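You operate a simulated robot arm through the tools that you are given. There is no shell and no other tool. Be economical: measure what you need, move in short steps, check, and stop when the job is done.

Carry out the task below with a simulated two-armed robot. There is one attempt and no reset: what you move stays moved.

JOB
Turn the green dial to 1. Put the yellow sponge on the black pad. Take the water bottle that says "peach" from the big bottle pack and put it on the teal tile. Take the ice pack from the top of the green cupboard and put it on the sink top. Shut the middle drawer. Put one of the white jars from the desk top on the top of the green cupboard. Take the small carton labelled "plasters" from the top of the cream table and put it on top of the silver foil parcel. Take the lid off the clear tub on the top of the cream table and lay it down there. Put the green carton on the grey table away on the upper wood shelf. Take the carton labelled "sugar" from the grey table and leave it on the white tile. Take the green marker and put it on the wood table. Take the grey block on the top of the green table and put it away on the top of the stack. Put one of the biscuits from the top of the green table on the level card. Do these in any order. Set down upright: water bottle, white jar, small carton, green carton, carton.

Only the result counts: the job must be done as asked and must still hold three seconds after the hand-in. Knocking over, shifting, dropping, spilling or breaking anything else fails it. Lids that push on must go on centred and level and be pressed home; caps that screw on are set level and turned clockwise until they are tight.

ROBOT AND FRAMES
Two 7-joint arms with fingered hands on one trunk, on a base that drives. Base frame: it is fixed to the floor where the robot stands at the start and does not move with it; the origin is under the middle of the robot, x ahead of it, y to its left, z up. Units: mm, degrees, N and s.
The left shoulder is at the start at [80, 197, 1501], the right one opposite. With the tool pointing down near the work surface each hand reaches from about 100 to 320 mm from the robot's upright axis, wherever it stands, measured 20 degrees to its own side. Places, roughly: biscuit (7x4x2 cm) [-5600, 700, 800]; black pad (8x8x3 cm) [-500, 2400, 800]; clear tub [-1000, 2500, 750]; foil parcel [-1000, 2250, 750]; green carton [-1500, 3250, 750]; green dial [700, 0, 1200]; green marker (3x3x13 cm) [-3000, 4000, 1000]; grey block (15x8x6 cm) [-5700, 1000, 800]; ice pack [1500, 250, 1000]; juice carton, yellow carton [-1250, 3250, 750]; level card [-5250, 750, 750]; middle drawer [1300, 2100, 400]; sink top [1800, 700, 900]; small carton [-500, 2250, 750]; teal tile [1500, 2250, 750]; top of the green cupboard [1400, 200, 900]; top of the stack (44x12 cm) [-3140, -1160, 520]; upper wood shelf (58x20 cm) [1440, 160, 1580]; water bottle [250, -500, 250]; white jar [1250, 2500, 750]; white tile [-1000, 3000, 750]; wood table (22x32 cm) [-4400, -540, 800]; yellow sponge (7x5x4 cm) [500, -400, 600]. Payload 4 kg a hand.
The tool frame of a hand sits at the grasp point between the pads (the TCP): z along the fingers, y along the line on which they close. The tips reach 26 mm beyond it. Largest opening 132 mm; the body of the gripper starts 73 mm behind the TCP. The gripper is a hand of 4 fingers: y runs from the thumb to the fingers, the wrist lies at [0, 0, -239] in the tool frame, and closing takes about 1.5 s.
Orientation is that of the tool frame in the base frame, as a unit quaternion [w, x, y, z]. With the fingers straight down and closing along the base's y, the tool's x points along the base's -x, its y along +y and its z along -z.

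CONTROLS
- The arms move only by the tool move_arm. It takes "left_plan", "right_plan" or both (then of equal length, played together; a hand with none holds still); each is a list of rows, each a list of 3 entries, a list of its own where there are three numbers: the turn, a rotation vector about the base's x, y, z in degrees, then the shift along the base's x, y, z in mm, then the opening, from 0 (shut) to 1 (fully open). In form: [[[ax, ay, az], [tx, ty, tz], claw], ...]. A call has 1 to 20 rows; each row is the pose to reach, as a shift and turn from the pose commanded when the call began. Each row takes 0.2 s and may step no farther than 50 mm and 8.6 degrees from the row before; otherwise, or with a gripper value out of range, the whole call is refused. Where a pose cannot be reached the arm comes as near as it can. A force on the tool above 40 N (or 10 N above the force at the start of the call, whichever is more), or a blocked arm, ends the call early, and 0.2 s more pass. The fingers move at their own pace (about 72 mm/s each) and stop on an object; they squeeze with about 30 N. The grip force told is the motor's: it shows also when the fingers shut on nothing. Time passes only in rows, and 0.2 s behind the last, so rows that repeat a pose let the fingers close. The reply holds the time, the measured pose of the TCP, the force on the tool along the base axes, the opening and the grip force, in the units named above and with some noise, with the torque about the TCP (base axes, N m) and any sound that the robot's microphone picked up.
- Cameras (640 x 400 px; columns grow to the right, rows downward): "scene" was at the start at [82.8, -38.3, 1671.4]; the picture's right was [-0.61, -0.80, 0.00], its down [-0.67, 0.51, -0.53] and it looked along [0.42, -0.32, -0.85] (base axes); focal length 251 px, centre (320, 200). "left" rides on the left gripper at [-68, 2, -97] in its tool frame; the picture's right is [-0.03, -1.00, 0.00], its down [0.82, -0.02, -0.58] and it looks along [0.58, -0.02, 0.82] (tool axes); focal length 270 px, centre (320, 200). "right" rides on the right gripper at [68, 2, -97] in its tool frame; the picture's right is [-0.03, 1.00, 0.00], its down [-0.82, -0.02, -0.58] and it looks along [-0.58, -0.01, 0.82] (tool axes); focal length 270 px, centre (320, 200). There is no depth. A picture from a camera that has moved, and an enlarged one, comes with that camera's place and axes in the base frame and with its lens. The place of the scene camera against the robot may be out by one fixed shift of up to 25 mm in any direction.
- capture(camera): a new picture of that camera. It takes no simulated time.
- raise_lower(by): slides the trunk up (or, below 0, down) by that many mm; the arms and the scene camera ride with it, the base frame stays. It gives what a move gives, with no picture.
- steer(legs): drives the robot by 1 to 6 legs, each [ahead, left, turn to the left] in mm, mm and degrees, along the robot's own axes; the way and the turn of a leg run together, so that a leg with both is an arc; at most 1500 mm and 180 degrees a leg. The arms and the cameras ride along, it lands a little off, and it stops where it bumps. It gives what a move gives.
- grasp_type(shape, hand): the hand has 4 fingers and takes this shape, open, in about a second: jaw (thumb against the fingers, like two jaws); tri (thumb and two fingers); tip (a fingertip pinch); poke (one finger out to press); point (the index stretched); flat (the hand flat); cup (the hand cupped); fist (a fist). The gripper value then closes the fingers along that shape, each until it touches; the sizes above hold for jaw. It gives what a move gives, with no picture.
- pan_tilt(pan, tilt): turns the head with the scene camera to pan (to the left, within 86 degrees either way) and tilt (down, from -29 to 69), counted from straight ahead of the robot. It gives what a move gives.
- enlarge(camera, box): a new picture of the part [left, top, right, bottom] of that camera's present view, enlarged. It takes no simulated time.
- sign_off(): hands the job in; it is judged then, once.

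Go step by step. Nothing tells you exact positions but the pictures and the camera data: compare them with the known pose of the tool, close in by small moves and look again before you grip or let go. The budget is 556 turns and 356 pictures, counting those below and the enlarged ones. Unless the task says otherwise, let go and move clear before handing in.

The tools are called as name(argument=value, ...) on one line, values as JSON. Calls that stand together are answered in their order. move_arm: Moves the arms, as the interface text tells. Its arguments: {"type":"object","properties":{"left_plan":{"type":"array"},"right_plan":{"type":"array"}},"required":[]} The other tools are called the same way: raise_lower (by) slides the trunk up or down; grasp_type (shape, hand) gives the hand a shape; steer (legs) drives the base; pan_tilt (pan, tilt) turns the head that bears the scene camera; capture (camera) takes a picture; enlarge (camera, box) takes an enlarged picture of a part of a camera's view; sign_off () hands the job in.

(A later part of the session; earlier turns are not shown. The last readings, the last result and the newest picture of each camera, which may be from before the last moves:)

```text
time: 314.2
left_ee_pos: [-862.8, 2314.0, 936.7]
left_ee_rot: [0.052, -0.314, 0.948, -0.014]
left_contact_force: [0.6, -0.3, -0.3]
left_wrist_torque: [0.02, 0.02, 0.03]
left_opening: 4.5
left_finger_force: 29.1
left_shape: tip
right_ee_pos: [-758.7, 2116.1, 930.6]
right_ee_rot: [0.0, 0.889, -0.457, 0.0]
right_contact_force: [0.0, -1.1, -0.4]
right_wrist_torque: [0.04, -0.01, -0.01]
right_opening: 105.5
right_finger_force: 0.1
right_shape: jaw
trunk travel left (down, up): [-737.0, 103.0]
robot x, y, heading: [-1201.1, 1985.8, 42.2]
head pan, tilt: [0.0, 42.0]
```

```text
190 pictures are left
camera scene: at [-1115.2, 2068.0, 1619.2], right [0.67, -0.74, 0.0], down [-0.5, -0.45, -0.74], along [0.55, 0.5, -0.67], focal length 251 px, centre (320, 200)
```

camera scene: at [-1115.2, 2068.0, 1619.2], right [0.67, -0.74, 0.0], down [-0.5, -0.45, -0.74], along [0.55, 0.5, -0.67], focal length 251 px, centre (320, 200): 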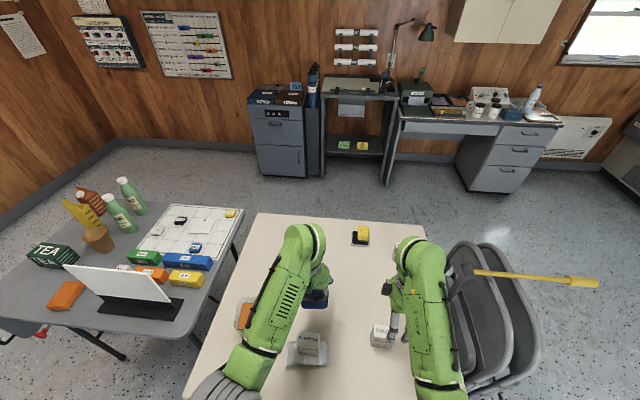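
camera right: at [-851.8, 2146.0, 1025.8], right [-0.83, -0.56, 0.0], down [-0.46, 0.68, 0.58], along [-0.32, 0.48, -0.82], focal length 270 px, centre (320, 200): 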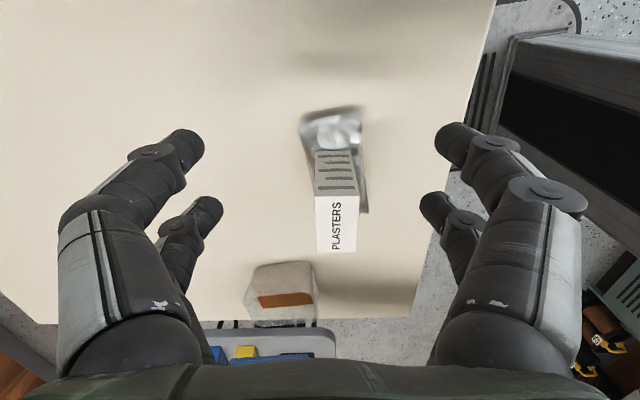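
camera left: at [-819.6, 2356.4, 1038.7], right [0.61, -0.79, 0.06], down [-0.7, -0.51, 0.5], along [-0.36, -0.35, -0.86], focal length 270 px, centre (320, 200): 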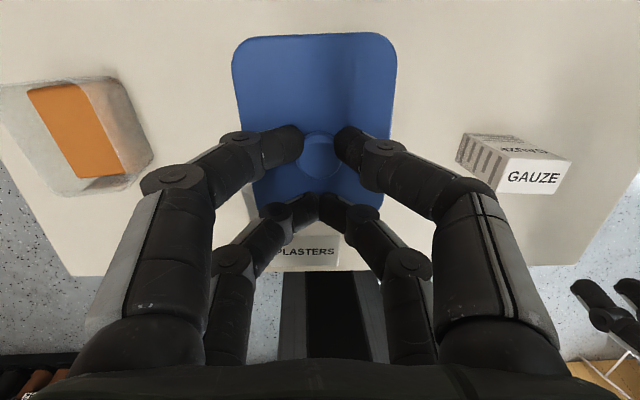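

move_arm(left_plan=[[[0, 0, 0], [4, 4, -35], 0.05], [[0, 0, 0], [8, 7, -70], 0.05], [[0, 0, 0], [8, 7, -105], 0.05], [[0, 0, 0], [8, 7, -125], 0.05], [[0, 0, 0], [8, 7, -135], 0.05]])

capture(camera="left")

```text
time: 315.4
left_ee_pos: [-854.9, 2323.3, 802.3]
left_ee_rot: [0.052, -0.314, 0.948, -0.015]
left_contact_force: [1.1, -0.8, 0.3]
left_wrist_torque: [0.02, 0.02, -0.01]
left_opening: 4.2
left_finger_force: 30.0
left_shape: tip
right_ee_pos: [-758.3, 2118.4, 930.1]
right_ee_rot: [0.0, 0.89, -0.457, -0.001]
right_contact_force: [0.4, 0.2, -0.1]
right_wrist_torque: [0.03, 0.02, 0.03]
right_opening: 105.4
right_finger_force: 0.1
right_shape: jaw
trunk travel left (down, up): [-737.0, 103.0]
robot x, y, heading: [-1200.4, 1987.9, 42.7]
head pan, tilt: [0.0, 42.0]
```

```text
189 pictures are left
camera left: at [-811.6, 2366.4, 903.6], right [0.61, -0.79, 0.06], down [-0.7, -0.51, 0.5], along [-0.36, -0.35, -0.86], focal length 270 px, centre (320, 200)
```

left: 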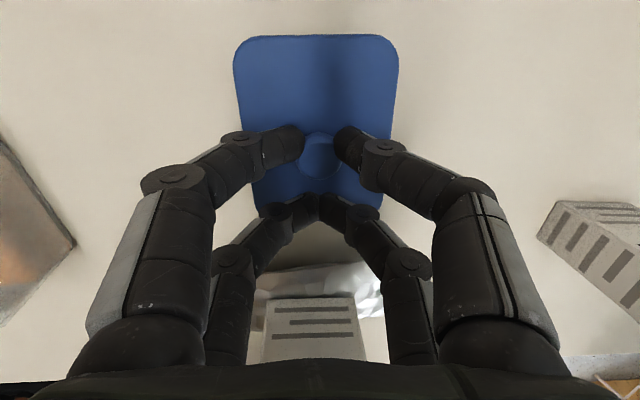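

move_arm(left_plan=[[[0, 0, 0], [0, 0, -5], 0.05], [[0, 0, 0], [0, 0, -10], 0.05], [[0, 0, 0], [0, 0, -14], 0.05], [[0, 0, 0], [0, 0, -18], 0.05]])

```text
time: 316.4
left_ee_pos: [-854.6, 2322.9, 785.1]
left_ee_rot: [0.052, -0.314, 0.948, -0.016]
left_contact_force: [0.9, -0.8, 2.2]
left_wrist_torque: [0.04, -0.02, -0.03]
left_opening: 4.4
left_finger_force: 30.2
left_shape: tip
right_ee_pos: [-758.1, 2116.7, 932.0]
right_ee_rot: [0.0, 0.889, -0.458, -0.001]
right_contact_force: [-0.9, 1.0, 0.6]
right_wrist_torque: [-0.02, -0.02, 0.01]
right_opening: 105.2
right_finger_force: 0.1
right_shape: jaw
trunk travel left (down, up): [-737.0, 103.0]
robot x, y, heading: [-1197.1, 1990.4, 42.2]
head pan, tilt: [0.0, 42.0]
```

move_arm(left_plan=[[[0, 0, 0], [0, 0, -3], 0.05], [[0, 0, 0], [0, 0, -5], 0.05], [[0, 0, 0], [0, 0, -5], 0.15], [[0, 0, 0], [0, 0, -5], 0.25], [[0, 0, 0], [0, 0, -5], 0.35], [[0, 0, 0], [0, 0, 5], 0.35], [[0, 0, 0], [0, 0, 40], 0.4], [[0, 0, 0], [0, 0, 85], 0.6], [[0, 0, 0], [0, 0, 130], 0.8]])

capture(camera="left")

```text
time: 318.4
left_ee_pos: [-855.7, 2326.2, 915.2]
left_ee_rot: [0.05, -0.313, 0.948, -0.015]
left_contact_force: [0.6, 0.2, -0.1]
left_wrist_torque: [-0.01, 0.03, -0.02]
left_opening: 105.8
left_finger_force: 0.2
left_shape: tip
right_ee_pos: [-758.8, 2116.9, 931.4]
right_ee_rot: [0.0, 0.889, -0.457, -0.001]
right_contact_force: [-0.7, 0.4, -0.1]
right_wrist_torque: [0.02, 0.0, -0.01]
right_opening: 105.5
right_finger_force: 0.0
right_shape: jaw
trunk travel left (down, up): [-737.0, 103.0]
robot x, y, heading: [-1200.2, 1990.9, 42.2]
head pan, tilt: [0.0, 42.0]
```

```text
188 pictures are left
camera left: at [-812.8, 2368.2, 1017.3], right [0.61, -0.79, 0.06], down [-0.7, -0.51, 0.5], along [-0.37, -0.35, -0.86], focal length 270 px, centre (320, 200)
```

left: 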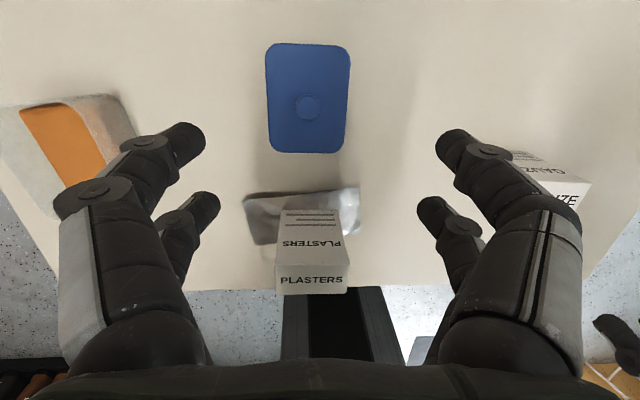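

move_arm(left_plan=[[[0, 0, 0], [-15, -13, 30], 0.8], [[0, 0, 0], [-35, -30, 60], 1]], right_plan=[[[0, 0, 0], [-15, -13, 15], 0.8], [[0, 0, 0], [-35, -30, 30], 1]])

pan_tilt(pan=35, tilt=35)

capture(camera="scene")

enlarge(camera="scene", box=[150, 130, 400, 290])

```text
time: 319.0
left_ee_pos: [-890.9, 2291.9, 978.2]
left_ee_rot: [0.054, -0.314, 0.948, -0.014]
left_contact_force: [0.0, -0.5, 0.3]
left_wrist_torque: [-0.01, -0.01, 0.02]
left_opening: 131.9
left_finger_force: 0.0
left_shape: tip
right_ee_pos: [-798.6, 2086.7, 961.3]
right_ee_rot: [-0.002, 0.889, -0.457, 0.0]
right_contact_force: [0.0, -0.5, 0.3]
right_wrist_torque: [0.03, 0.02, 0.06]
right_opening: 131.7
right_finger_force: 0.1
right_shape: jaw
trunk travel left (down, up): [-737.0, 103.0]
robot x, y, heading: [-1200.9, 1985.6, 42.4]
head pan, tilt: [0.0, 42.0]
```

```text
time: 320.0
left_ee_pos: [-888.9, 2294.0, 975.5]
left_ee_rot: [0.052, -0.314, 0.948, -0.015]
left_contact_force: [0.1, -0.5, -0.2]
left_wrist_torque: [0.04, 0.01, -0.01]
left_opening: 131.9
left_finger_force: 0.0
left_shape: tip
right_ee_pos: [-796.5, 2088.7, 960.6]
right_ee_rot: [-0.001, 0.89, -0.457, -0.001]
right_contact_force: [-0.7, 0.4, 0.2]
right_wrist_torque: [-0.01, -0.02, 0.02]
right_opening: 132.0
right_finger_force: 0.0
right_shape: jaw
trunk travel left (down, up): [-737.0, 103.0]
robot x, y, heading: [-1200.9, 1986.6, 42.5]
head pan, tilt: [35.0, 35.0]
```

```text
187 pictures are left
camera scene: at [-1157.9, 2099.0, 1629.6], right [0.98, -0.22, 0.0], down [-0.13, -0.56, -0.82], along [0.18, 0.8, -0.57], focal length 251 px, centre (320, 200)
```

scene: 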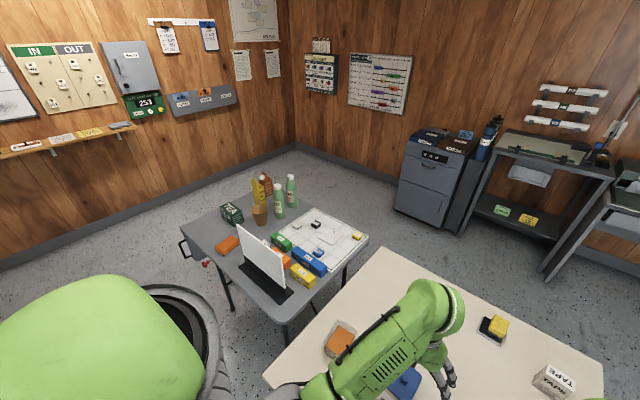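

```text
2.50 times, centred on (275, 210) of scene
camera zoom: at [-1157.9, 2099.0, 1629.6], right [0.98, -0.22, 0.0], down [-0.13, -0.56, -0.82], along [0.18, 0.8, -0.57], focal length 629 px, centre (432, 175)
```

zoom: 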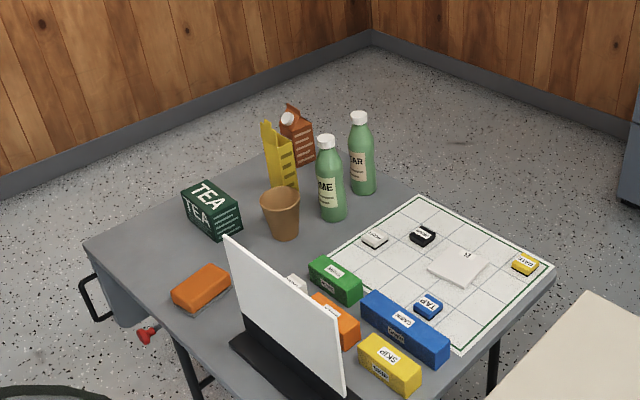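

steer(legs=[[-400, 0, 0], [0, -1300, 0], [1500, 0, 0], [230, 0, 0], [0, 1480, 0]])

pan_tilt(pan=80, tilt=35)

capture(camera="scene")

```text
time: 343.9
left_ee_pos: [-44.5, 3352.3, 977.6]
left_ee_rot: [0.051, -0.289, 0.956, -0.016]
left_contact_force: [0.2, 0.3, -0.5]
left_wrist_torque: [-0.02, 0.0, 0.0]
left_opening: 131.8
left_finger_force: 0.0
left_shape: tip
right_ee_pos: [37.3, 3142.5, 960.3]
right_ee_rot: [-0.001, 0.878, -0.479, -0.001]
right_contact_force: [0.3, -0.3, 0.2]
right_wrist_torque: [0.03, -0.02, -0.01]
right_opening: 132.1
right_finger_force: 0.0
right_shape: jaw
trunk travel left (down, up): [-737.0, 103.0]
robot x, y, heading: [-365.8, 3060.6, 39.7]
head pan, tilt: [35.0, 35.0]
```

```text
time: 345.0
left_ee_pos: [-44.7, 3351.9, 976.5]
left_ee_rot: [0.051, -0.291, 0.955, -0.015]
left_contact_force: [0.2, -0.5, 0.4]
left_wrist_torque: [0.03, -0.01, 0.0]
left_opening: 131.8
left_finger_force: 0.0
left_shape: tip
right_ee_pos: [36.8, 3142.9, 961.2]
right_ee_rot: [0.0, 0.877, -0.48, -0.001]
right_contact_force: [-0.6, 1.0, 0.0]
right_wrist_torque: [0.0, -0.01, -0.01]
right_opening: 132.1
right_finger_force: 0.1
right_shape: jaw
trunk travel left (down, up): [-737.0, 103.0]
robot x, y, heading: [-365.7, 3057.4, 39.8]
head pan, tilt: [80.0, 35.0]
```

```text
185 pictures are left
camera scene: at [-390.9, 3162.4, 1629.7], right [0.87, 0.49, 0.0], down [0.28, -0.5, -0.82], along [-0.4, 0.71, -0.57], focal length 251 px, centre (320, 200)
```

scene: 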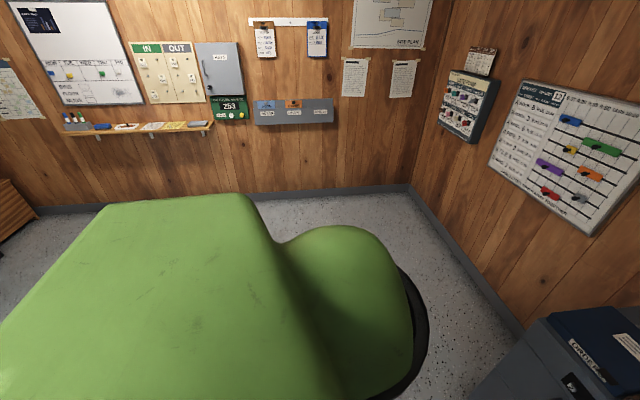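

steer(legs=[[60, 0, 0], [0, 0, -180]])

pan_tilt(pan=0, tilt=42)

capture(camera="scene")

enlarge(camera="scene", box=[300, 80, 620, 280])

```text
time: 353.4
left_ee_pos: [-649.7, 2815.4, 977.0]
left_ee_rot: [-0.017, 0.957, 0.285, -0.051]
left_contact_force: [0.0, -0.4, 0.3]
left_wrist_torque: [0.0, 0.02, -0.03]
left_opening: 131.9
left_finger_force: 0.1
left_shape: tip
right_ee_pos: [-728.5, 3025.1, 961.0]
right_ee_rot: [0.0, 0.483, 0.875, -0.001]
right_contact_force: [-0.1, 0.3, 0.6]
right_wrist_torque: [-0.02, -0.05, 0.04]
right_opening: 131.6
right_finger_force: 0.1
right_shape: jaw
trunk travel left (down, up): [-737.0, 103.0]
robot x, y, heading: [-319.0, 3101.3, -141.3]
head pan, tilt: [80.0, 35.0]
```

```text
time: 354.9
left_ee_pos: [-650.2, 2815.5, 975.7]
left_ee_rot: [-0.016, 0.957, 0.285, -0.052]
left_contact_force: [-0.4, 0.1, -0.8]
left_wrist_torque: [-0.01, -0.01, 0.01]
left_opening: 131.7
left_finger_force: 0.1
left_shape: tip
right_ee_pos: [-729.3, 3025.3, 960.5]
right_ee_rot: [0.001, 0.484, 0.875, 0.0]
right_contact_force: [0.3, 0.4, 0.5]
right_wrist_torque: [-0.04, 0.0, -0.01]
right_opening: 131.9
right_finger_force: 0.1
right_shape: jaw
trunk travel left (down, up): [-737.0, 103.0]
robot x, y, heading: [-317.0, 3099.0, -141.0]
head pan, tilt: [0.0, 42.0]
```

```text
184 pictures are left
camera scene: at [-413.0, 3033.7, 1619.2], right [-0.63, 0.78, 0.0], down [0.52, 0.42, -0.74], along [-0.58, -0.47, -0.67], focal length 251 px, centre (320, 200)
```

scene: 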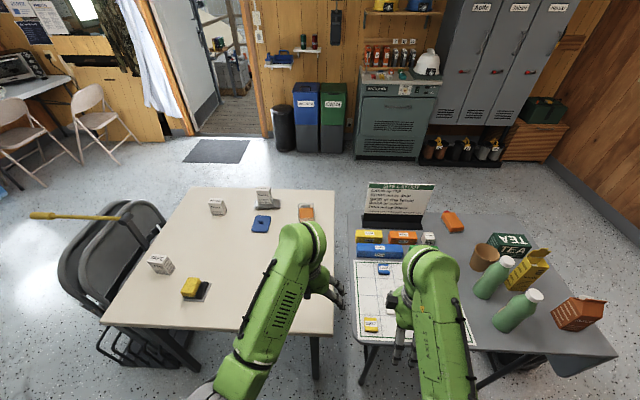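

```text
2.00 times, centred on (460, 180) of scene
camera zoom: at [-413.0, 3033.7, 1619.2], right [-0.63, 0.78, 0.0], down [0.52, 0.42, -0.74], along [-0.58, -0.47, -0.67], focal length 503 px, centre (40, 240)
```

zoom: 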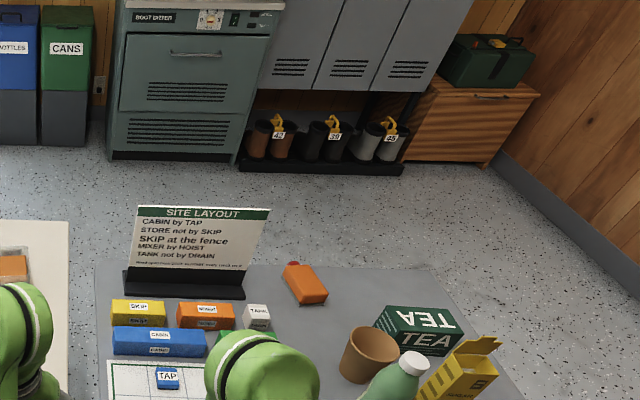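

enlarge(camera="scene", box=[460, 220, 620, 340])

```text
3.33 times, centred on (540, 280) of scene
camera zoom: at [-413.0, 3033.7, 1619.2], right [-0.63, 0.78, 0.0], down [0.52, 0.42, -0.74], along [-0.58, -0.47, -0.67], focal length 838 px, centre (-413, -67)
```

zoom: 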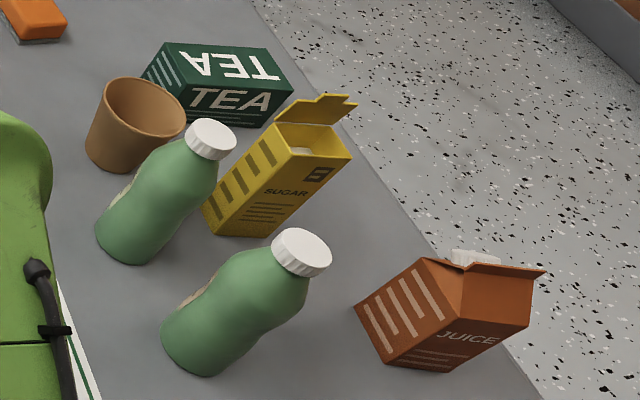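

raise_lower(by=100)

steer(legs=[[0, -550, 0]])

capture(camera="scene")

capture(camera="right")

```text
time: 356.2
left_ee_pos: [-649.5, 2816.4, 1076.5]
left_ee_rot: [-0.016, 0.957, 0.285, -0.051]
left_contact_force: [-0.4, 0.7, 0.1]
left_wrist_torque: [0.04, 0.02, -0.01]
left_opening: 131.8
left_finger_force: 0.1
left_shape: tip
right_ee_pos: [-728.9, 3026.0, 1060.6]
right_ee_rot: [0.001, 0.484, 0.875, 0.0]
right_contact_force: [-0.5, -0.3, -0.1]
right_wrist_torque: [0.01, -0.01, 0.0]
right_opening: 132.3
right_finger_force: 0.0
right_shape: jaw
trunk travel left (down, up): [-837.0, 3.0]
robot x, y, heading: [-320.3, 3100.9, -141.1]
head pan, tilt: [0.0, 42.0]
```

```text
time: 359.4
left_ee_pos: [-986.9, 3236.0, 1075.6]
left_ee_rot: [-0.018, 0.957, 0.285, -0.052]
left_contact_force: [0.2, -0.5, 0.7]
left_wrist_torque: [0.01, 0.0, -0.02]
left_opening: 131.9
left_finger_force: 0.2
left_shape: tip
right_ee_pos: [-1068.0, 3446.4, 1060.5]
right_ee_rot: [0.0, 0.483, 0.875, 0.0]
right_contact_force: [1.0, 0.3, -0.5]
right_wrist_torque: [0.01, 0.02, 0.0]
right_opening: 132.0
right_finger_force: 0.1
right_shape: jaw
trunk travel left (down, up): [-837.0, 3.0]
robot x, y, heading: [-662.7, 3525.4, -140.9]
head pan, tilt: [0.0, 42.0]
```

```text
181 pictures are left
camera scene: at [-751.4, 3453.1, 1719.2], right [-0.63, 0.78, 0.0], down [0.52, 0.42, -0.74], along [-0.58, -0.47, -0.67], focal length 251 px, centre (320, 200)
```

scene: 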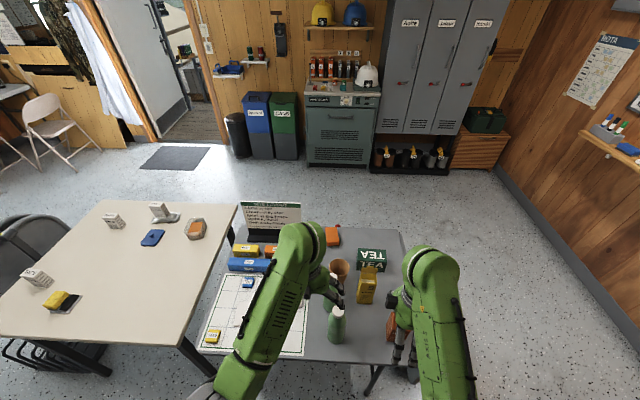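

```text
180 pictures are left
camera right: at [-1103.7, 3505.0, 1156.6], right [0.86, 0.51, 0.0], down [0.42, -0.7, 0.58], along [0.3, -0.5, -0.82], focal length 270 px, centre (320, 200)
```

right: 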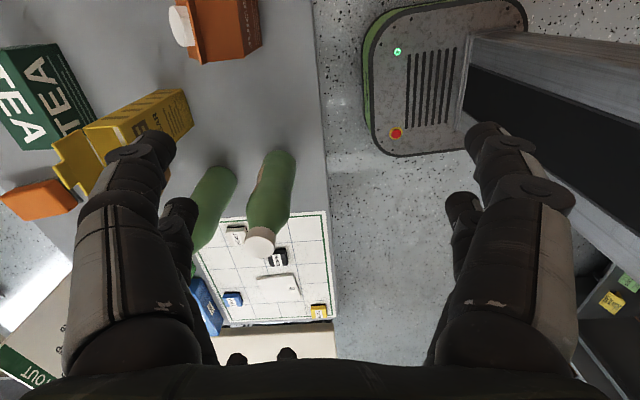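

steer(legs=[[100, 0, 0]])

move_arm(right_plan=[[[0, 0, -8], [0, 0, 0], 1], [[0, 0, -16], [0, 0, 0], 1], [[0, 0, -24], [0, 0, 0], 1], [[0, 0, -32], [0, 0, 0], 1], [[0, 0, -40], [-10, -12, 0], 1], [[0, 0, -48], [-20, -24, 0], 1], [[0, 0, -56], [-35, -40, 0], 1], [[0, 0, -64], [-50, -58, 0], 1], [[0, 0, -72], [-65, -75, 0], 1], [[0, 0, -80], [-75, -88, 0], 1], [[0, 0, -88], [-83, -96, 0], 1]])

capture(camera="right")

```text
time: 360.5
left_ee_pos: [-1058.6, 3180.8, 1081.2]
left_ee_rot: [-0.014, 0.957, 0.286, -0.055]
left_contact_force: [-0.4, -0.8, -0.1]
left_wrist_torque: [-0.07, -0.01, 0.02]
left_opening: 131.9
left_finger_force: 0.1
left_shape: tip
right_ee_pos: [-1139.9, 3390.2, 1063.5]
right_ee_rot: [-0.001, 0.484, 0.875, -0.005]
right_contact_force: [0.8, 0.4, -0.2]
right_wrist_torque: [-0.03, 0.03, 0.0]
right_opening: 131.9
right_finger_force: 0.0
right_shape: jaw
trunk travel left (down, up): [-837.0, 3.0]
robot x, y, heading: [-737.9, 3462.2, -141.1]
head pan, tilt: [0.0, 42.0]
```

```text
time: 362.9
left_ee_pos: [-1066.0, 3174.7, 1077.3]
left_ee_rot: [-0.017, 0.957, 0.286, -0.052]
left_contact_force: [0.0, 0.5, -0.4]
left_wrist_torque: [0.02, -0.01, -0.02]
left_opening: 132.0
left_finger_force: 0.1
left_shape: tip
right_ee_pos: [-1229.1, 3288.8, 1061.2]
right_ee_rot: [0.0, 0.956, 0.293, 0.0]
right_contact_force: [-0.2, -0.1, 0.4]
right_wrist_torque: [0.03, 0.03, 0.0]
right_opening: 131.8
right_finger_force: 0.1
right_shape: jaw
trunk travel left (down, up): [-837.0, 3.0]
robot x, y, heading: [-738.3, 3459.1, -141.1]
head pan, tilt: [0.0, 42.0]
```

```text
179 pictures are left
camera right: at [-1171.6, 3326.1, 1155.9], right [0.54, -0.84, 0.0], down [-0.69, -0.44, 0.58], along [-0.49, -0.31, -0.82], focal length 270 px, centre (320, 200)
```

right: 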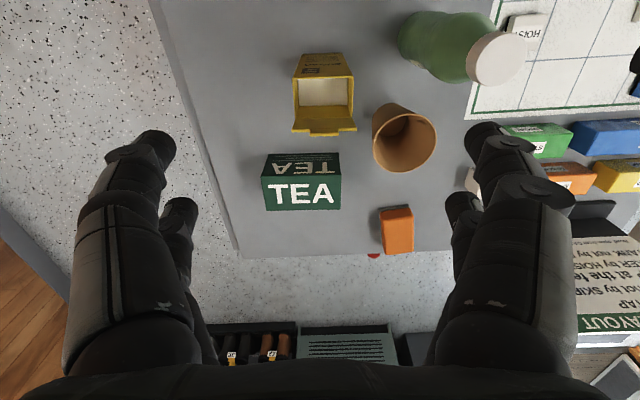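

move_arm(right_plan=[[[0, 0, 0], [1, 0, -45], 0.7], [[0, 0, 0], [2, 0, -90], 0.6], [[0, 0, 0], [2, 0, -125], 0.58]])

capture(camera="right")

```text
time: 363.7
left_ee_pos: [-1065.4, 3176.1, 1076.9]
left_ee_rot: [-0.016, 0.957, 0.287, -0.051]
left_contact_force: [1.1, -0.1, 0.1]
left_wrist_torque: [0.01, -0.01, 0.02]
left_opening: 131.8
left_finger_force: 0.2
left_shape: tip
right_ee_pos: [-1224.9, 3292.8, 932.8]
right_ee_rot: [0.0, 0.956, 0.294, -0.001]
right_contact_force: [-0.3, 0.5, -0.4]
right_wrist_torque: [0.01, 0.0, -0.04]
right_opening: 76.8
right_finger_force: 0.1
right_shape: jaw
trunk travel left (down, up): [-837.0, 3.0]
robot x, y, heading: [-738.6, 3462.2, -141.0]
head pan, tilt: [0.0, 42.0]
```

```text
178 pictures are left
camera right: at [-1167.4, 3329.0, 1028.3], right [0.54, -0.84, 0.0], down [-0.69, -0.44, 0.58], along [-0.49, -0.31, -0.81], focal length 270 px, centre (320, 200)
```

right: 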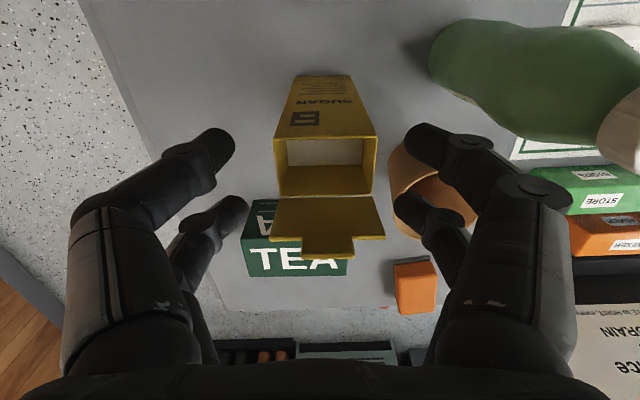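

move_arm(right_plan=[[[0, 0, 0], [2, -2, -20], 0.58], [[0, 0, 0], [3, -3, -43], 0.58], [[0, 0, 0], [3, -3, -45], 0.45], [[0, 0, 0], [3, -3, -45], 0.35], [[0, 0, 0], [3, -3, -45], 0.3], [[0, 0, 0], [3, -3, -45], 0.3]])

capture(camera="right")

```text
time: 365.1
left_ee_pos: [-1064.3, 3175.5, 1077.9]
left_ee_rot: [-0.017, 0.957, 0.285, -0.052]
left_contact_force: [0.1, 0.0, 0.2]
left_wrist_torque: [0.0, -0.01, 0.02]
left_opening: 131.8
left_finger_force: 0.1
left_shape: tip
right_ee_pos: [-1225.1, 3288.0, 890.0]
right_ee_rot: [0.001, 0.956, 0.295, -0.001]
right_contact_force: [-1.0, -1.3, 0.1]
right_wrist_torque: [-0.03, 0.05, 0.03]
right_opening: 25.5
right_finger_force: 29.6
right_shape: jaw
trunk travel left (down, up): [-837.0, 3.0]
robot x, y, heading: [-739.5, 3459.6, -141.0]
head pan, tilt: [0.0, 42.0]
```

```text
177 pictures are left
camera right: at [-1166.4, 3326.1, 985.1], right [0.54, -0.84, 0.0], down [-0.69, -0.44, 0.58], along [-0.49, -0.31, -0.82], focal length 270 px, centre (320, 200)
```

right: 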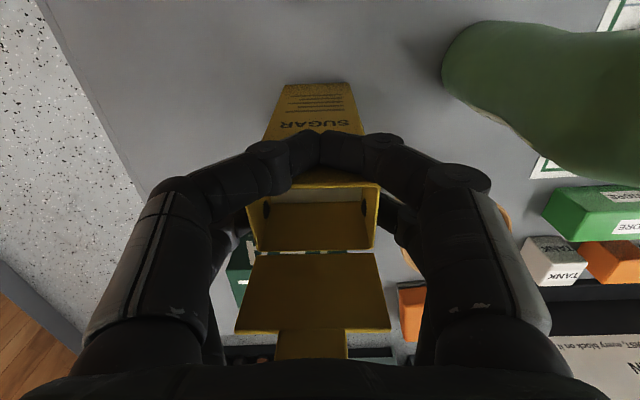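

move_arm(right_plan=[[[0, 0, 0], [0, 0, 0], 0.5], [[0, 0, 0], [0, 0, 0], 0.6], [[0, 0, 0], [-7, -5, 0], 0.6], [[0, 0, 0], [-14, -10, 0], 0.6], [[0, 0, 0], [-14, -10, 0], 0.45], [[0, 0, 0], [-14, -10, 0], 0.35], [[0, 0, 0], [-14, -10, 0], 0.3], [[0, 0, 0], [-14, -10, 0], 0.3]])

capture(camera="right")

```text
time: 366.9
left_ee_pos: [-1064.0, 3176.4, 1076.0]
left_ee_rot: [-0.016, 0.957, 0.286, -0.052]
left_contact_force: [-0.2, 0.3, -0.4]
left_wrist_torque: [-0.01, 0.01, -0.02]
left_opening: 131.8
left_finger_force: 0.1
left_shape: tip
right_ee_pos: [-1237.4, 3277.8, 890.0]
right_ee_rot: [0.0, 0.956, 0.294, -0.001]
right_contact_force: [1.3, -0.2, -2.3]
right_wrist_torque: [-0.01, 0.06, 0.02]
right_opening: 28.7
right_finger_force: 24.4
right_shape: jaw
trunk travel left (down, up): [-837.0, 3.0]
robot x, y, heading: [-737.8, 3461.7, -141.2]
head pan, tilt: [0.0, 42.0]
```

```text
176 pictures are left
camera right: at [-1180.4, 3315.4, 985.8], right [0.54, -0.84, 0.0], down [-0.69, -0.44, 0.58], along [-0.49, -0.31, -0.82], focal length 270 px, centre (320, 200)
```

right: 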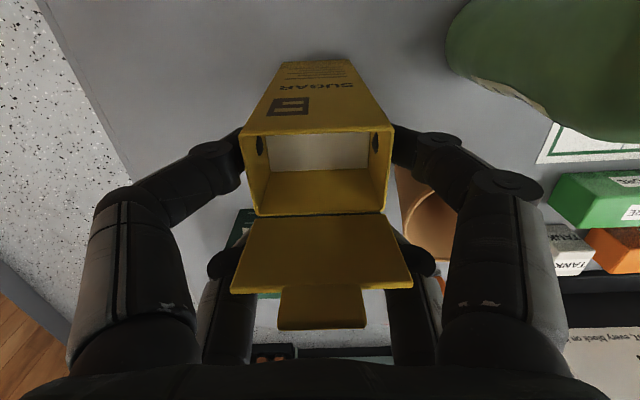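

move_arm(right_plan=[[[0, 0, 0], [0, 0, 0], 0.5], [[0, 0, 0], [0, 0, 0], 0.6], [[0, 0, 0], [6, 4, -3], 0.6], [[0, 0, 0], [12, 8, -5], 0.6], [[0, 0, 0], [12, 8, -5], 0.45], [[0, 0, 0], [12, 8, -5], 0.3], [[0, 0, 0], [12, 8, -5], 0.25], [[0, 0, 0], [12, 8, -5], 0.25], [[0, 0, 0], [12, 8, 3], 0.25], [[0, 0, 0], [12, 8, 12], 0.25]])

capture(camera="right")

```text
time: 369.1
left_ee_pos: [-1064.1, 3175.9, 1076.1]
left_ee_rot: [-0.017, 0.957, 0.286, -0.051]
left_contact_force: [0.1, 0.0, 0.8]
left_wrist_torque: [0.02, -0.02, 0.01]
left_opening: 131.7
left_finger_force: 0.0
left_shape: tip
right_ee_pos: [-1224.6, 3284.7, 901.4]
right_ee_rot: [0.0, 0.956, 0.294, 0.0]
right_contact_force: [-0.4, -1.2, -3.0]
right_wrist_torque: [-0.03, 0.02, 0.0]
right_opening: 49.0
right_finger_force: 30.1
right_shape: jaw
trunk travel left (down, up): [-837.0, 3.0]
robot x, y, heading: [-735.1, 3462.0, -141.3]
head pan, tilt: [0.0, 42.0]
```

```text
175 pictures are left
camera right: at [-1167.8, 3322.3, 997.2], right [0.54, -0.84, 0.0], down [-0.69, -0.44, 0.58], along [-0.49, -0.31, -0.82], focal length 270 px, centre (320, 200)
```

right: 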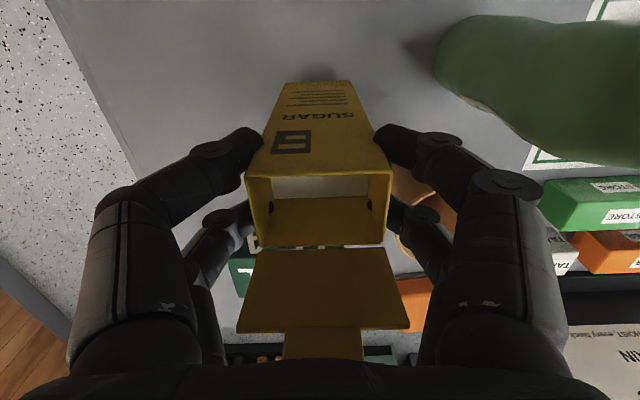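

move_arm(right_plan=[[[0, 0, 0], [2, -2, 20], 0.2], [[0, 0, 0], [4, -5, 42], 0.2], [[0, 0, 0], [8, -9, 64], 0.2]])

steer(legs=[[-330, 10, 0], [0, 440, 0]])

capture(camera="right")

capture(camera="scene")

```text
time: 369.9
left_ee_pos: [-1063.8, 3175.1, 1076.4]
left_ee_rot: [-0.017, 0.957, 0.286, -0.051]
left_contact_force: [0.1, 0.4, -0.4]
left_wrist_torque: [-0.01, -0.01, 0.0]
left_opening: 131.9
left_finger_force: 0.0
left_shape: tip
right_ee_pos: [-1215.5, 3273.2, 965.9]
right_ee_rot: [0.0, 0.955, 0.295, 0.0]
right_contact_force: [-0.3, 1.2, -2.9]
right_wrist_torque: [-0.02, 0.01, 0.02]
right_opening: 49.0
right_finger_force: 30.3
right_shape: jaw
trunk travel left (down, up): [-837.0, 3.0]
robot x, y, heading: [-735.6, 3461.0, -141.0]
head pan, tilt: [0.0, 42.0]
```

```text
time: 374.3
left_ee_pos: [-532.4, 3039.4, 1076.3]
left_ee_rot: [-0.016, 0.958, 0.281, -0.05]
left_contact_force: [0.3, 0.3, -0.1]
left_wrist_torque: [-0.02, 0.02, 0.01]
left_opening: 131.9
left_finger_force: 0.0
left_shape: tip
right_ee_pos: [-684.4, 3138.4, 966.5]
right_ee_rot: [0.001, 0.957, 0.289, -0.001]
right_contact_force: [-0.7, 0.7, -2.4]
right_wrist_torque: [-0.04, -0.01, 0.0]
right_opening: 48.9
right_finger_force: 29.5
right_shape: jaw
trunk travel left (down, up): [-837.0, 3.0]
robot x, y, heading: [-203.4, 3321.2, -141.9]
head pan, tilt: [0.0, 42.0]
```

```text
174 pictures are left
camera right: at [-626.3, 3175.5, 1060.8], right [0.53, -0.85, 0.0], down [-0.69, -0.43, 0.58], along [-0.49, -0.31, -0.82], focal length 270 px, centre (320, 200)
```

right: 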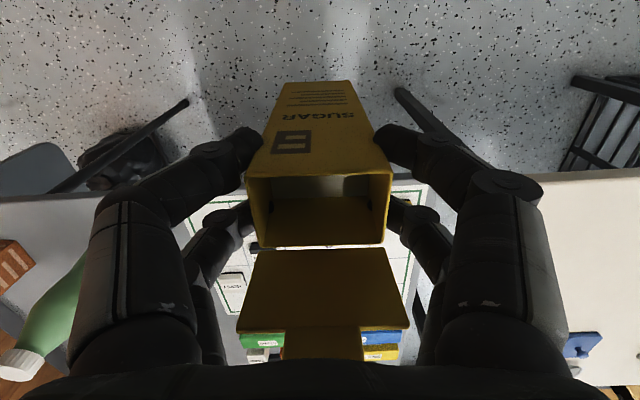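

```text
173 pictures are left
camera scene: at [-296.0, 3256.2, 1719.1], right [-0.62, 0.78, 0.0], down [0.53, 0.41, -0.74], along [-0.58, -0.46, -0.67], focal length 251 px, centre (320, 200)
```

scene: 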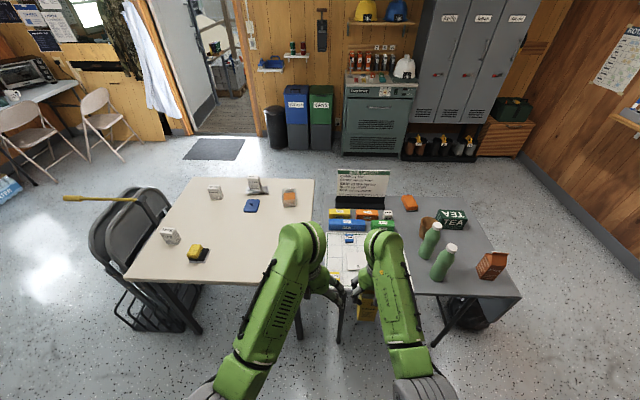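

enlarge(camera="scene", box=[300, 190, 420, 310])

capture(camera="left")

```text
3.33 times, centred on (360, 250) of scene
camera zoom: at [-296.0, 3256.2, 1719.1], right [-0.62, 0.78, 0.0], down [0.53, 0.41, -0.74], along [-0.58, -0.46, -0.67], focal length 838 px, centre (187, 33)
```

zoom: 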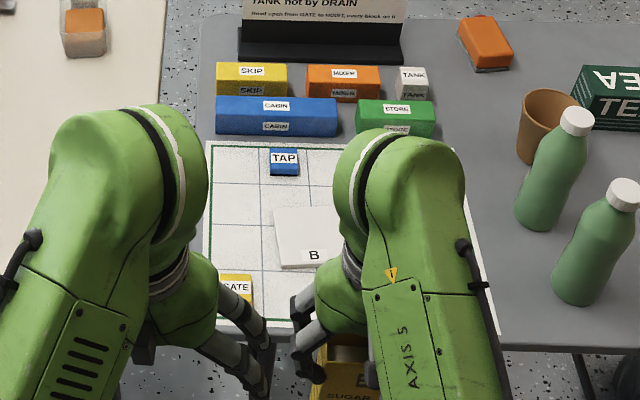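

```text
171 pictures are left
camera left: at [-578.5, 3000.7, 1178.4], right [-0.56, 0.83, 0.06], down [0.73, 0.46, 0.5], along [0.39, 0.33, -0.86], focal length 270 px, centre (320, 200)
```

left: 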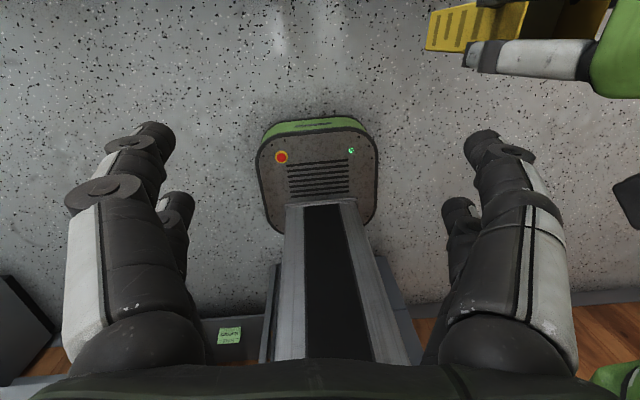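

steer(legs=[[170, -10, 0]])

capture(camera="right")

enlarge(camera="scene", box=[270, 210, 410, 350])

```text
time: 375.8
left_ee_pos: [-665.5, 2944.4, 1078.1]
left_ee_rot: [-0.016, 0.958, 0.281, -0.053]
left_contact_force: [0.4, 0.3, 0.6]
left_wrist_torque: [0.0, 0.03, 0.03]
left_opening: 131.9
left_finger_force: 0.0
left_shape: tip
right_ee_pos: [-816.5, 3043.9, 967.3]
right_ee_rot: [0.001, 0.958, 0.288, -0.002]
right_contact_force: [0.3, 0.7, -2.6]
right_wrist_torque: [-0.01, -0.01, 0.04]
right_opening: 48.9
right_finger_force: 29.4
right_shape: jaw
trunk travel left (down, up): [-837.0, 3.0]
robot x, y, heading: [-338.2, 3228.5, -141.9]
head pan, tilt: [0.0, 42.0]
```

```text
170 pictures are left
camera right: at [-758.4, 3081.3, 1062.4], right [0.53, -0.85, 0.0], down [-0.69, -0.43, 0.58], along [-0.49, -0.31, -0.81], focal length 270 px, centre (320, 200)
```

right: 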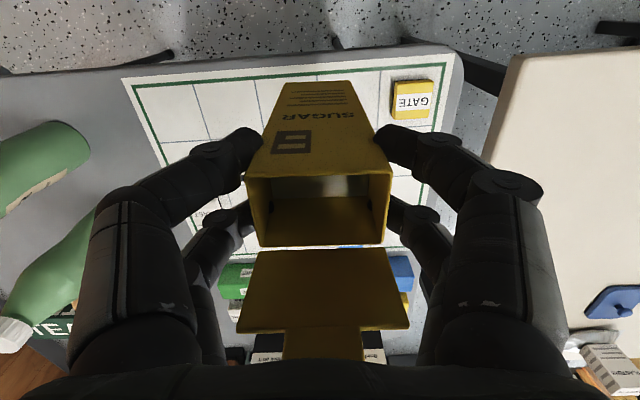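

```text
2.86 times, centred on (340, 280) of scene
camera zoom: at [-425.6, 3162.3, 1719.6], right [-0.62, 0.78, 0.0], down [0.52, 0.41, -0.75], along [-0.58, -0.46, -0.67], focal length 718 px, centre (263, -29)
```

zoom: 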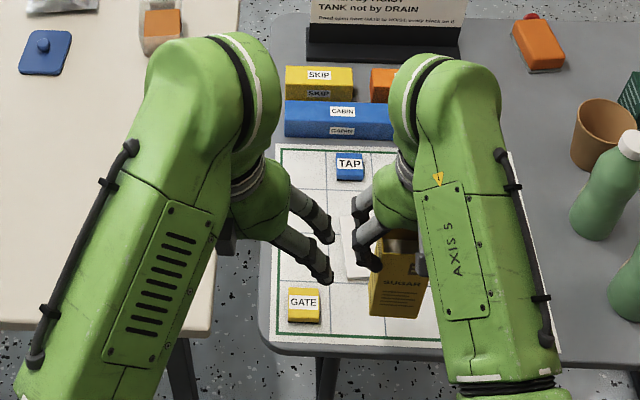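

move_arm(left_plan=[[[-4.3, 5.5, 0], [0, 0, 0], 1], [[-8.6, 11, 0], [0, 0, 0], 1], [[-13, 16.5, 0], [0, 0, 0], 1], [[-17.3, 22, 0], [0, 0, 0], 1], [[-21.6, 27.5, 0], [0, 0, 0], 1]])

capture(camera="left")

```text
time: 377.0
left_ee_pos: [-665.9, 2942.6, 1078.0]
left_ee_rot: [0.096, 0.904, 0.255, -0.329]
left_contact_force: [0.5, 0.6, 0.7]
left_wrist_torque: [-0.03, 0.02, 0.03]
left_opening: 131.8
left_finger_force: 0.1
left_shape: tip
right_ee_pos: [-817.6, 3043.0, 967.3]
right_ee_rot: [0.001, 0.957, 0.289, -0.001]
right_contact_force: [0.4, -0.2, -2.3]
right_wrist_torque: [0.0, -0.03, -0.01]
right_opening: 49.2
right_finger_force: 30.1
right_shape: jaw
trunk travel left (down, up): [-837.0, 3.0]
robot x, y, heading: [-336.7, 3222.9, -141.6]
head pan, tilt: [0.0, 42.0]
```

```text
168 pictures are left
camera left: at [-656.6, 2947.6, 1194.4], right [-0.54, 0.84, 0.01], down [0.84, 0.54, -0.08], along [-0.08, -0.04, -1.0], focal length 270 px, centre (320, 200)
```

left: 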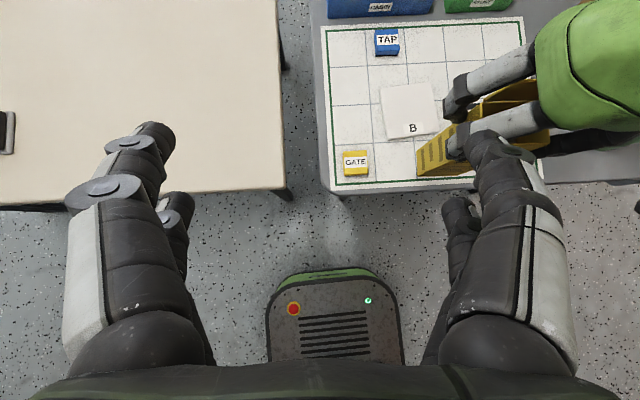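

steer(legs=[[105, 0, 0]])

capture(camera="left")

```text
time: 378.1
left_ee_pos: [-744.2, 2880.6, 1078.9]
left_ee_rot: [0.096, 0.904, 0.254, -0.33]
left_contact_force: [-0.3, 0.5, 0.7]
left_wrist_torque: [0.0, 0.04, -0.02]
left_opening: 132.0
left_finger_force: 0.1
left_shape: tip
right_ee_pos: [-897.1, 2979.2, 968.3]
right_ee_rot: [0.0, 0.957, 0.289, -0.003]
right_contact_force: [0.7, 0.0, -3.8]
right_wrist_torque: [-0.02, 0.0, 0.01]
right_opening: 49.1
right_finger_force: 30.1
right_shape: jaw
trunk travel left (down, up): [-837.0, 3.0]
robot x, y, heading: [-419.0, 3161.9, -141.7]
head pan, tilt: [0.0, 42.0]
```

```text
167 pictures are left
camera left: at [-735.4, 2885.4, 1196.1], right [-0.54, 0.84, 0.01], down [0.84, 0.54, -0.09], along [-0.08, -0.04, -1.0], focal length 270 px, centre (320, 200)
```

left: 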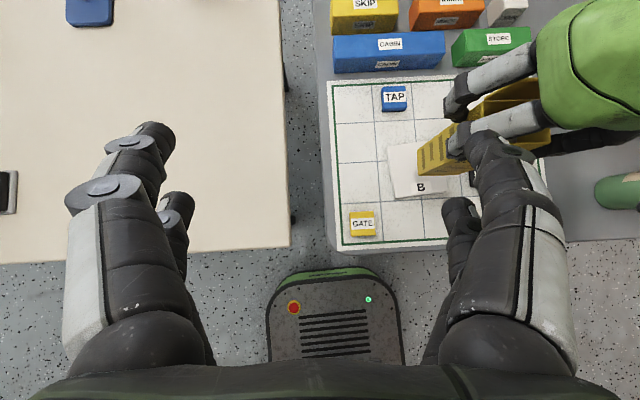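

move_arm(right_plan=[[[0, 0, 0], [-3, 0, -25], 0.2], [[0, 0, 0], [-6, -1, -50], 0.2], [[0, 0, 0], [-6, -1, -62], 0.2]])

enlarge(camera="left", box=[320, 60, 520, 210])

```text
time: 378.9
left_ee_pos: [-749.8, 2877.0, 1076.0]
left_ee_rot: [0.096, 0.905, 0.255, -0.327]
left_contact_force: [-0.5, 0.2, -0.2]
left_wrist_torque: [-0.03, 0.03, 0.0]
left_opening: 132.0
left_finger_force: 0.0
left_shape: tip
right_ee_pos: [-907.7, 2975.8, 902.3]
right_ee_rot: [0.0, 0.957, 0.29, -0.001]
right_contact_force: [0.3, 0.8, -2.6]
right_wrist_torque: [0.02, -0.05, -0.01]
right_opening: 49.3
right_finger_force: 30.3
right_shape: jaw
trunk travel left (down, up): [-837.0, 3.0]
robot x, y, heading: [-422.8, 3160.3, -141.6]
head pan, tilt: [0.0, 42.0]
```

```text
2.67 times, centred on (420, 135) of left
camera zoom: at [-741.1, 2880.9, 1193.1], right [-0.54, 0.84, 0.01], down [0.84, 0.54, -0.08], along [-0.07, -0.03, -1.0], focal length 721 px, centre (53, 373)
```

zoom: 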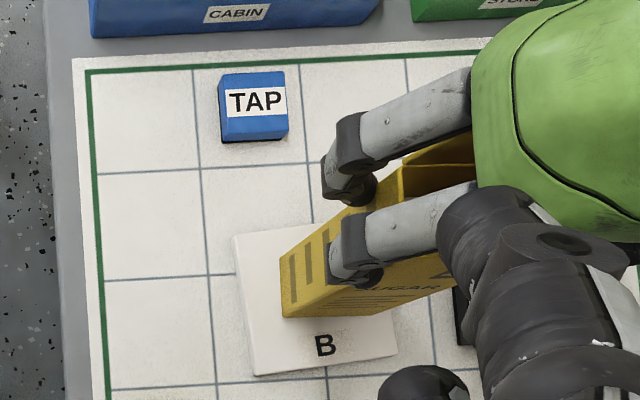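

move_arm(right_plan=[[[0, 0, 0], [0, 0, -4], 0.2], [[0, 0, 0], [0, 0, -8], 0.2], [[0, 0, 0], [0, 0, -11], 0.2]])

```text
time: 379.8
left_ee_pos: [-749.3, 2877.8, 1076.6]
left_ee_rot: [0.096, 0.905, 0.253, -0.328]
left_contact_force: [-0.5, 1.0, 0.0]
left_wrist_torque: [0.0, -0.02, -0.04]
left_opening: 131.8
left_finger_force: 0.0
left_shape: tip
right_ee_pos: [-907.4, 2976.0, 894.8]
right_ee_rot: [0.001, 0.957, 0.289, -0.003]
right_contact_force: [-0.8, 2.4, 11.7]
right_wrist_torque: [0.09, 0.02, 0.0]
right_opening: 49.6
right_finger_force: 30.3
right_shape: jaw
trunk travel left (down, up): [-837.0, 3.0]
robot x, y, heading: [-421.5, 3160.9, -141.7]
head pan, tilt: [0.0, 42.0]
```

Contact made on the tile. I release and rise straight up.

move_arm(right_plan=[[[0, 0, 0], [0, 0, 3], 0.2], [[0, 0, 0], [0, 0, 3], 0.4], [[0, 0, 0], [0, 0, 3], 0.5], [[0, 0, 0], [0, 0, 3], 0.58], [[0, 0, 0], [0, 0, 3], 0.58], [[0, 0, 0], [0, 0, 30], 0.58], [[0, 0, 0], [0, 0, 70], 0.6], [[0, 0, 0], [0, 0, 115], 0.8], [[0, 0, 0], [0, 0, 155], 1]])

capture(camera="left")

capture(camera="right")

```text
time: 381.8
left_ee_pos: [-749.7, 2876.8, 1076.1]
left_ee_rot: [0.095, 0.905, 0.255, -0.326]
left_contact_force: [-0.5, 0.4, -0.2]
left_wrist_torque: [0.01, 0.01, -0.01]
left_opening: 131.7
left_finger_force: 0.0
left_shape: tip
right_ee_pos: [-907.0, 2978.6, 1044.8]
right_ee_rot: [0.0, 0.957, 0.291, 0.0]
right_contact_force: [0.2, 0.2, -0.5]
right_wrist_torque: [0.03, 0.0, -0.02]
right_opening: 132.0
right_finger_force: 0.0
right_shape: jaw
trunk travel left (down, up): [-837.0, 3.0]
robot x, y, heading: [-420.7, 3163.8, -141.5]
head pan, tilt: [0.0, 42.0]
```

```text
165 pictures are left
camera left: at [-740.2, 2881.5, 1193.6], right [-0.54, 0.84, 0.01], down [0.84, 0.54, -0.08], along [-0.07, -0.04, -1.0], focal length 270 px, centre (320, 200)
```

left: 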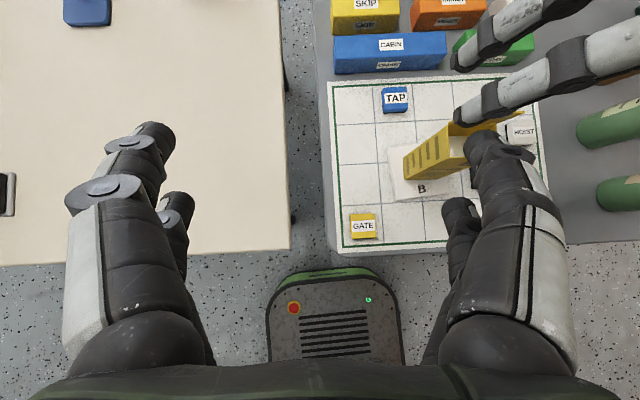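

```text
164 pictures are left
camera right: at [-849.3, 3015.0, 1140.5], right [0.53, -0.85, 0.0], down [-0.69, -0.43, 0.58], along [-0.49, -0.31, -0.82], focal length 270 px, centre (320, 200)
```

right: 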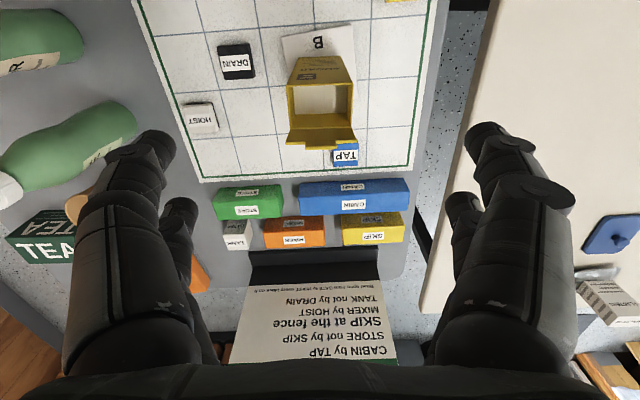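

steer(legs=[[-350, 0, 0], [0, 0, 89.5], [-1298, 0, 0], [0, -904, 0]])

capture(camera="scene")

```text
time: 397.0
left_ee_pos: [-1167.5, 3668.7, 1075.6]
left_ee_rot: [0.299, 0.45, 0.825, -0.167]
left_contact_force: [0.5, 0.8, -1.0]
left_wrist_torque: [-0.04, 0.03, -0.05]
left_opening: 132.0
left_finger_force: 0.0
left_shape: tip
right_ee_pos: [-1265.5, 3509.2, 1046.4]
right_ee_rot: [-0.002, 0.465, 0.885, -0.006]
right_contact_force: [-0.2, 1.1, 0.5]
right_wrist_torque: [-0.06, 0.08, 0.01]
right_opening: 132.0
right_finger_force: 0.2
right_shape: jaw
trunk travel left (down, up): [-837.0, 3.0]
robot x, y, heading: [-1468.8, 3983.4, -50.7]
head pan, tilt: [0.0, 42.0]
stopped in leg 4: the robot was blocked; the commanded pose is now the measured one
```

```text
163 pictures are left
camera scene: at [-1381.3, 3912.9, 1719.0], right [-0.77, -0.63, 0.01], down [-0.43, 0.51, -0.74], along [0.47, -0.58, -0.67], focal length 251 px, centre (320, 200)
```

scene: 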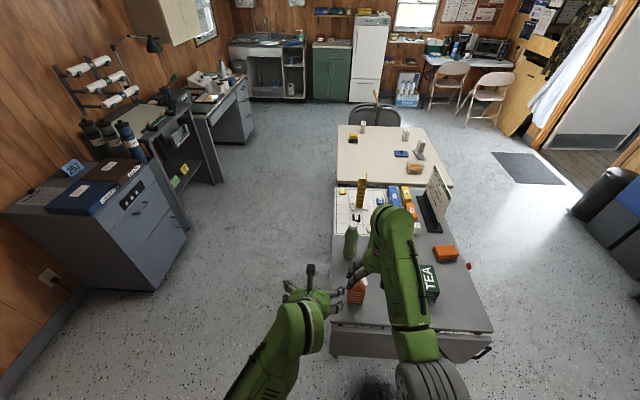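

pan_tilt(pan=-60, tilt=50)

capture(camera="scene")

capture(camera="left")

```text
time: 398.3
left_ee_pos: [-1177.5, 3660.6, 1075.8]
left_ee_rot: [0.3, 0.453, 0.824, -0.162]
left_contact_force: [0.0, -0.2, 0.6]
left_wrist_torque: [0.01, 0.05, 0.01]
left_opening: 131.9
left_finger_force: 0.0
left_shape: tip
right_ee_pos: [-1274.8, 3502.4, 1045.1]
right_ee_rot: [-0.001, 0.465, 0.885, -0.002]
right_contact_force: [-0.1, 0.5, 0.4]
right_wrist_torque: [0.01, 0.01, 0.02]
right_opening: 132.1
right_finger_force: 0.0
right_shape: jaw
trunk travel left (down, up): [-837.0, 3.0]
robot x, y, heading: [-1466.6, 3985.1, -50.8]
head pan, tilt: [-60.0, 50.0]
```

```text
162 pictures are left
camera scene: at [-1474.7, 3894.8, 1708.1], right [-0.94, 0.35, 0.0], down [0.27, 0.72, -0.64], along [-0.23, -0.6, -0.76], focal length 251 px, centre (320, 200)
```

scene: 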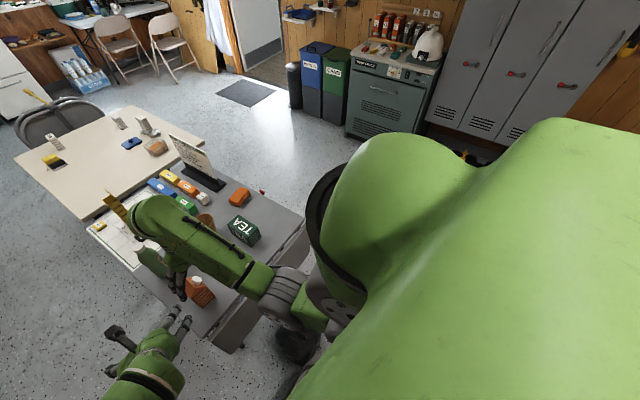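

```text
161 pictures are left
camera left: at [-1180.5, 3670.3, 1193.2], right [-0.83, -0.55, 0.01], down [-0.55, 0.83, -0.08], along [0.03, -0.07, -1.0], focal length 270 px, centre (320, 200)
```

left: 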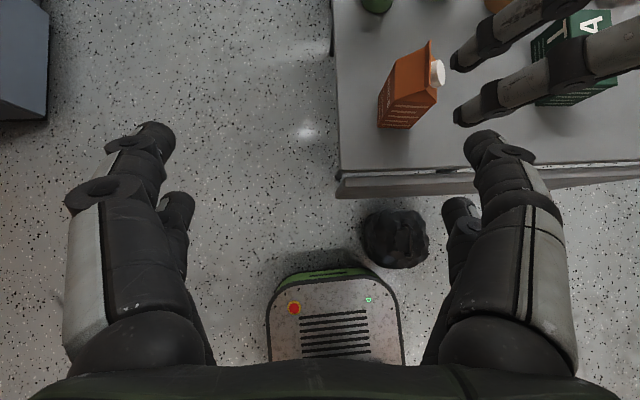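

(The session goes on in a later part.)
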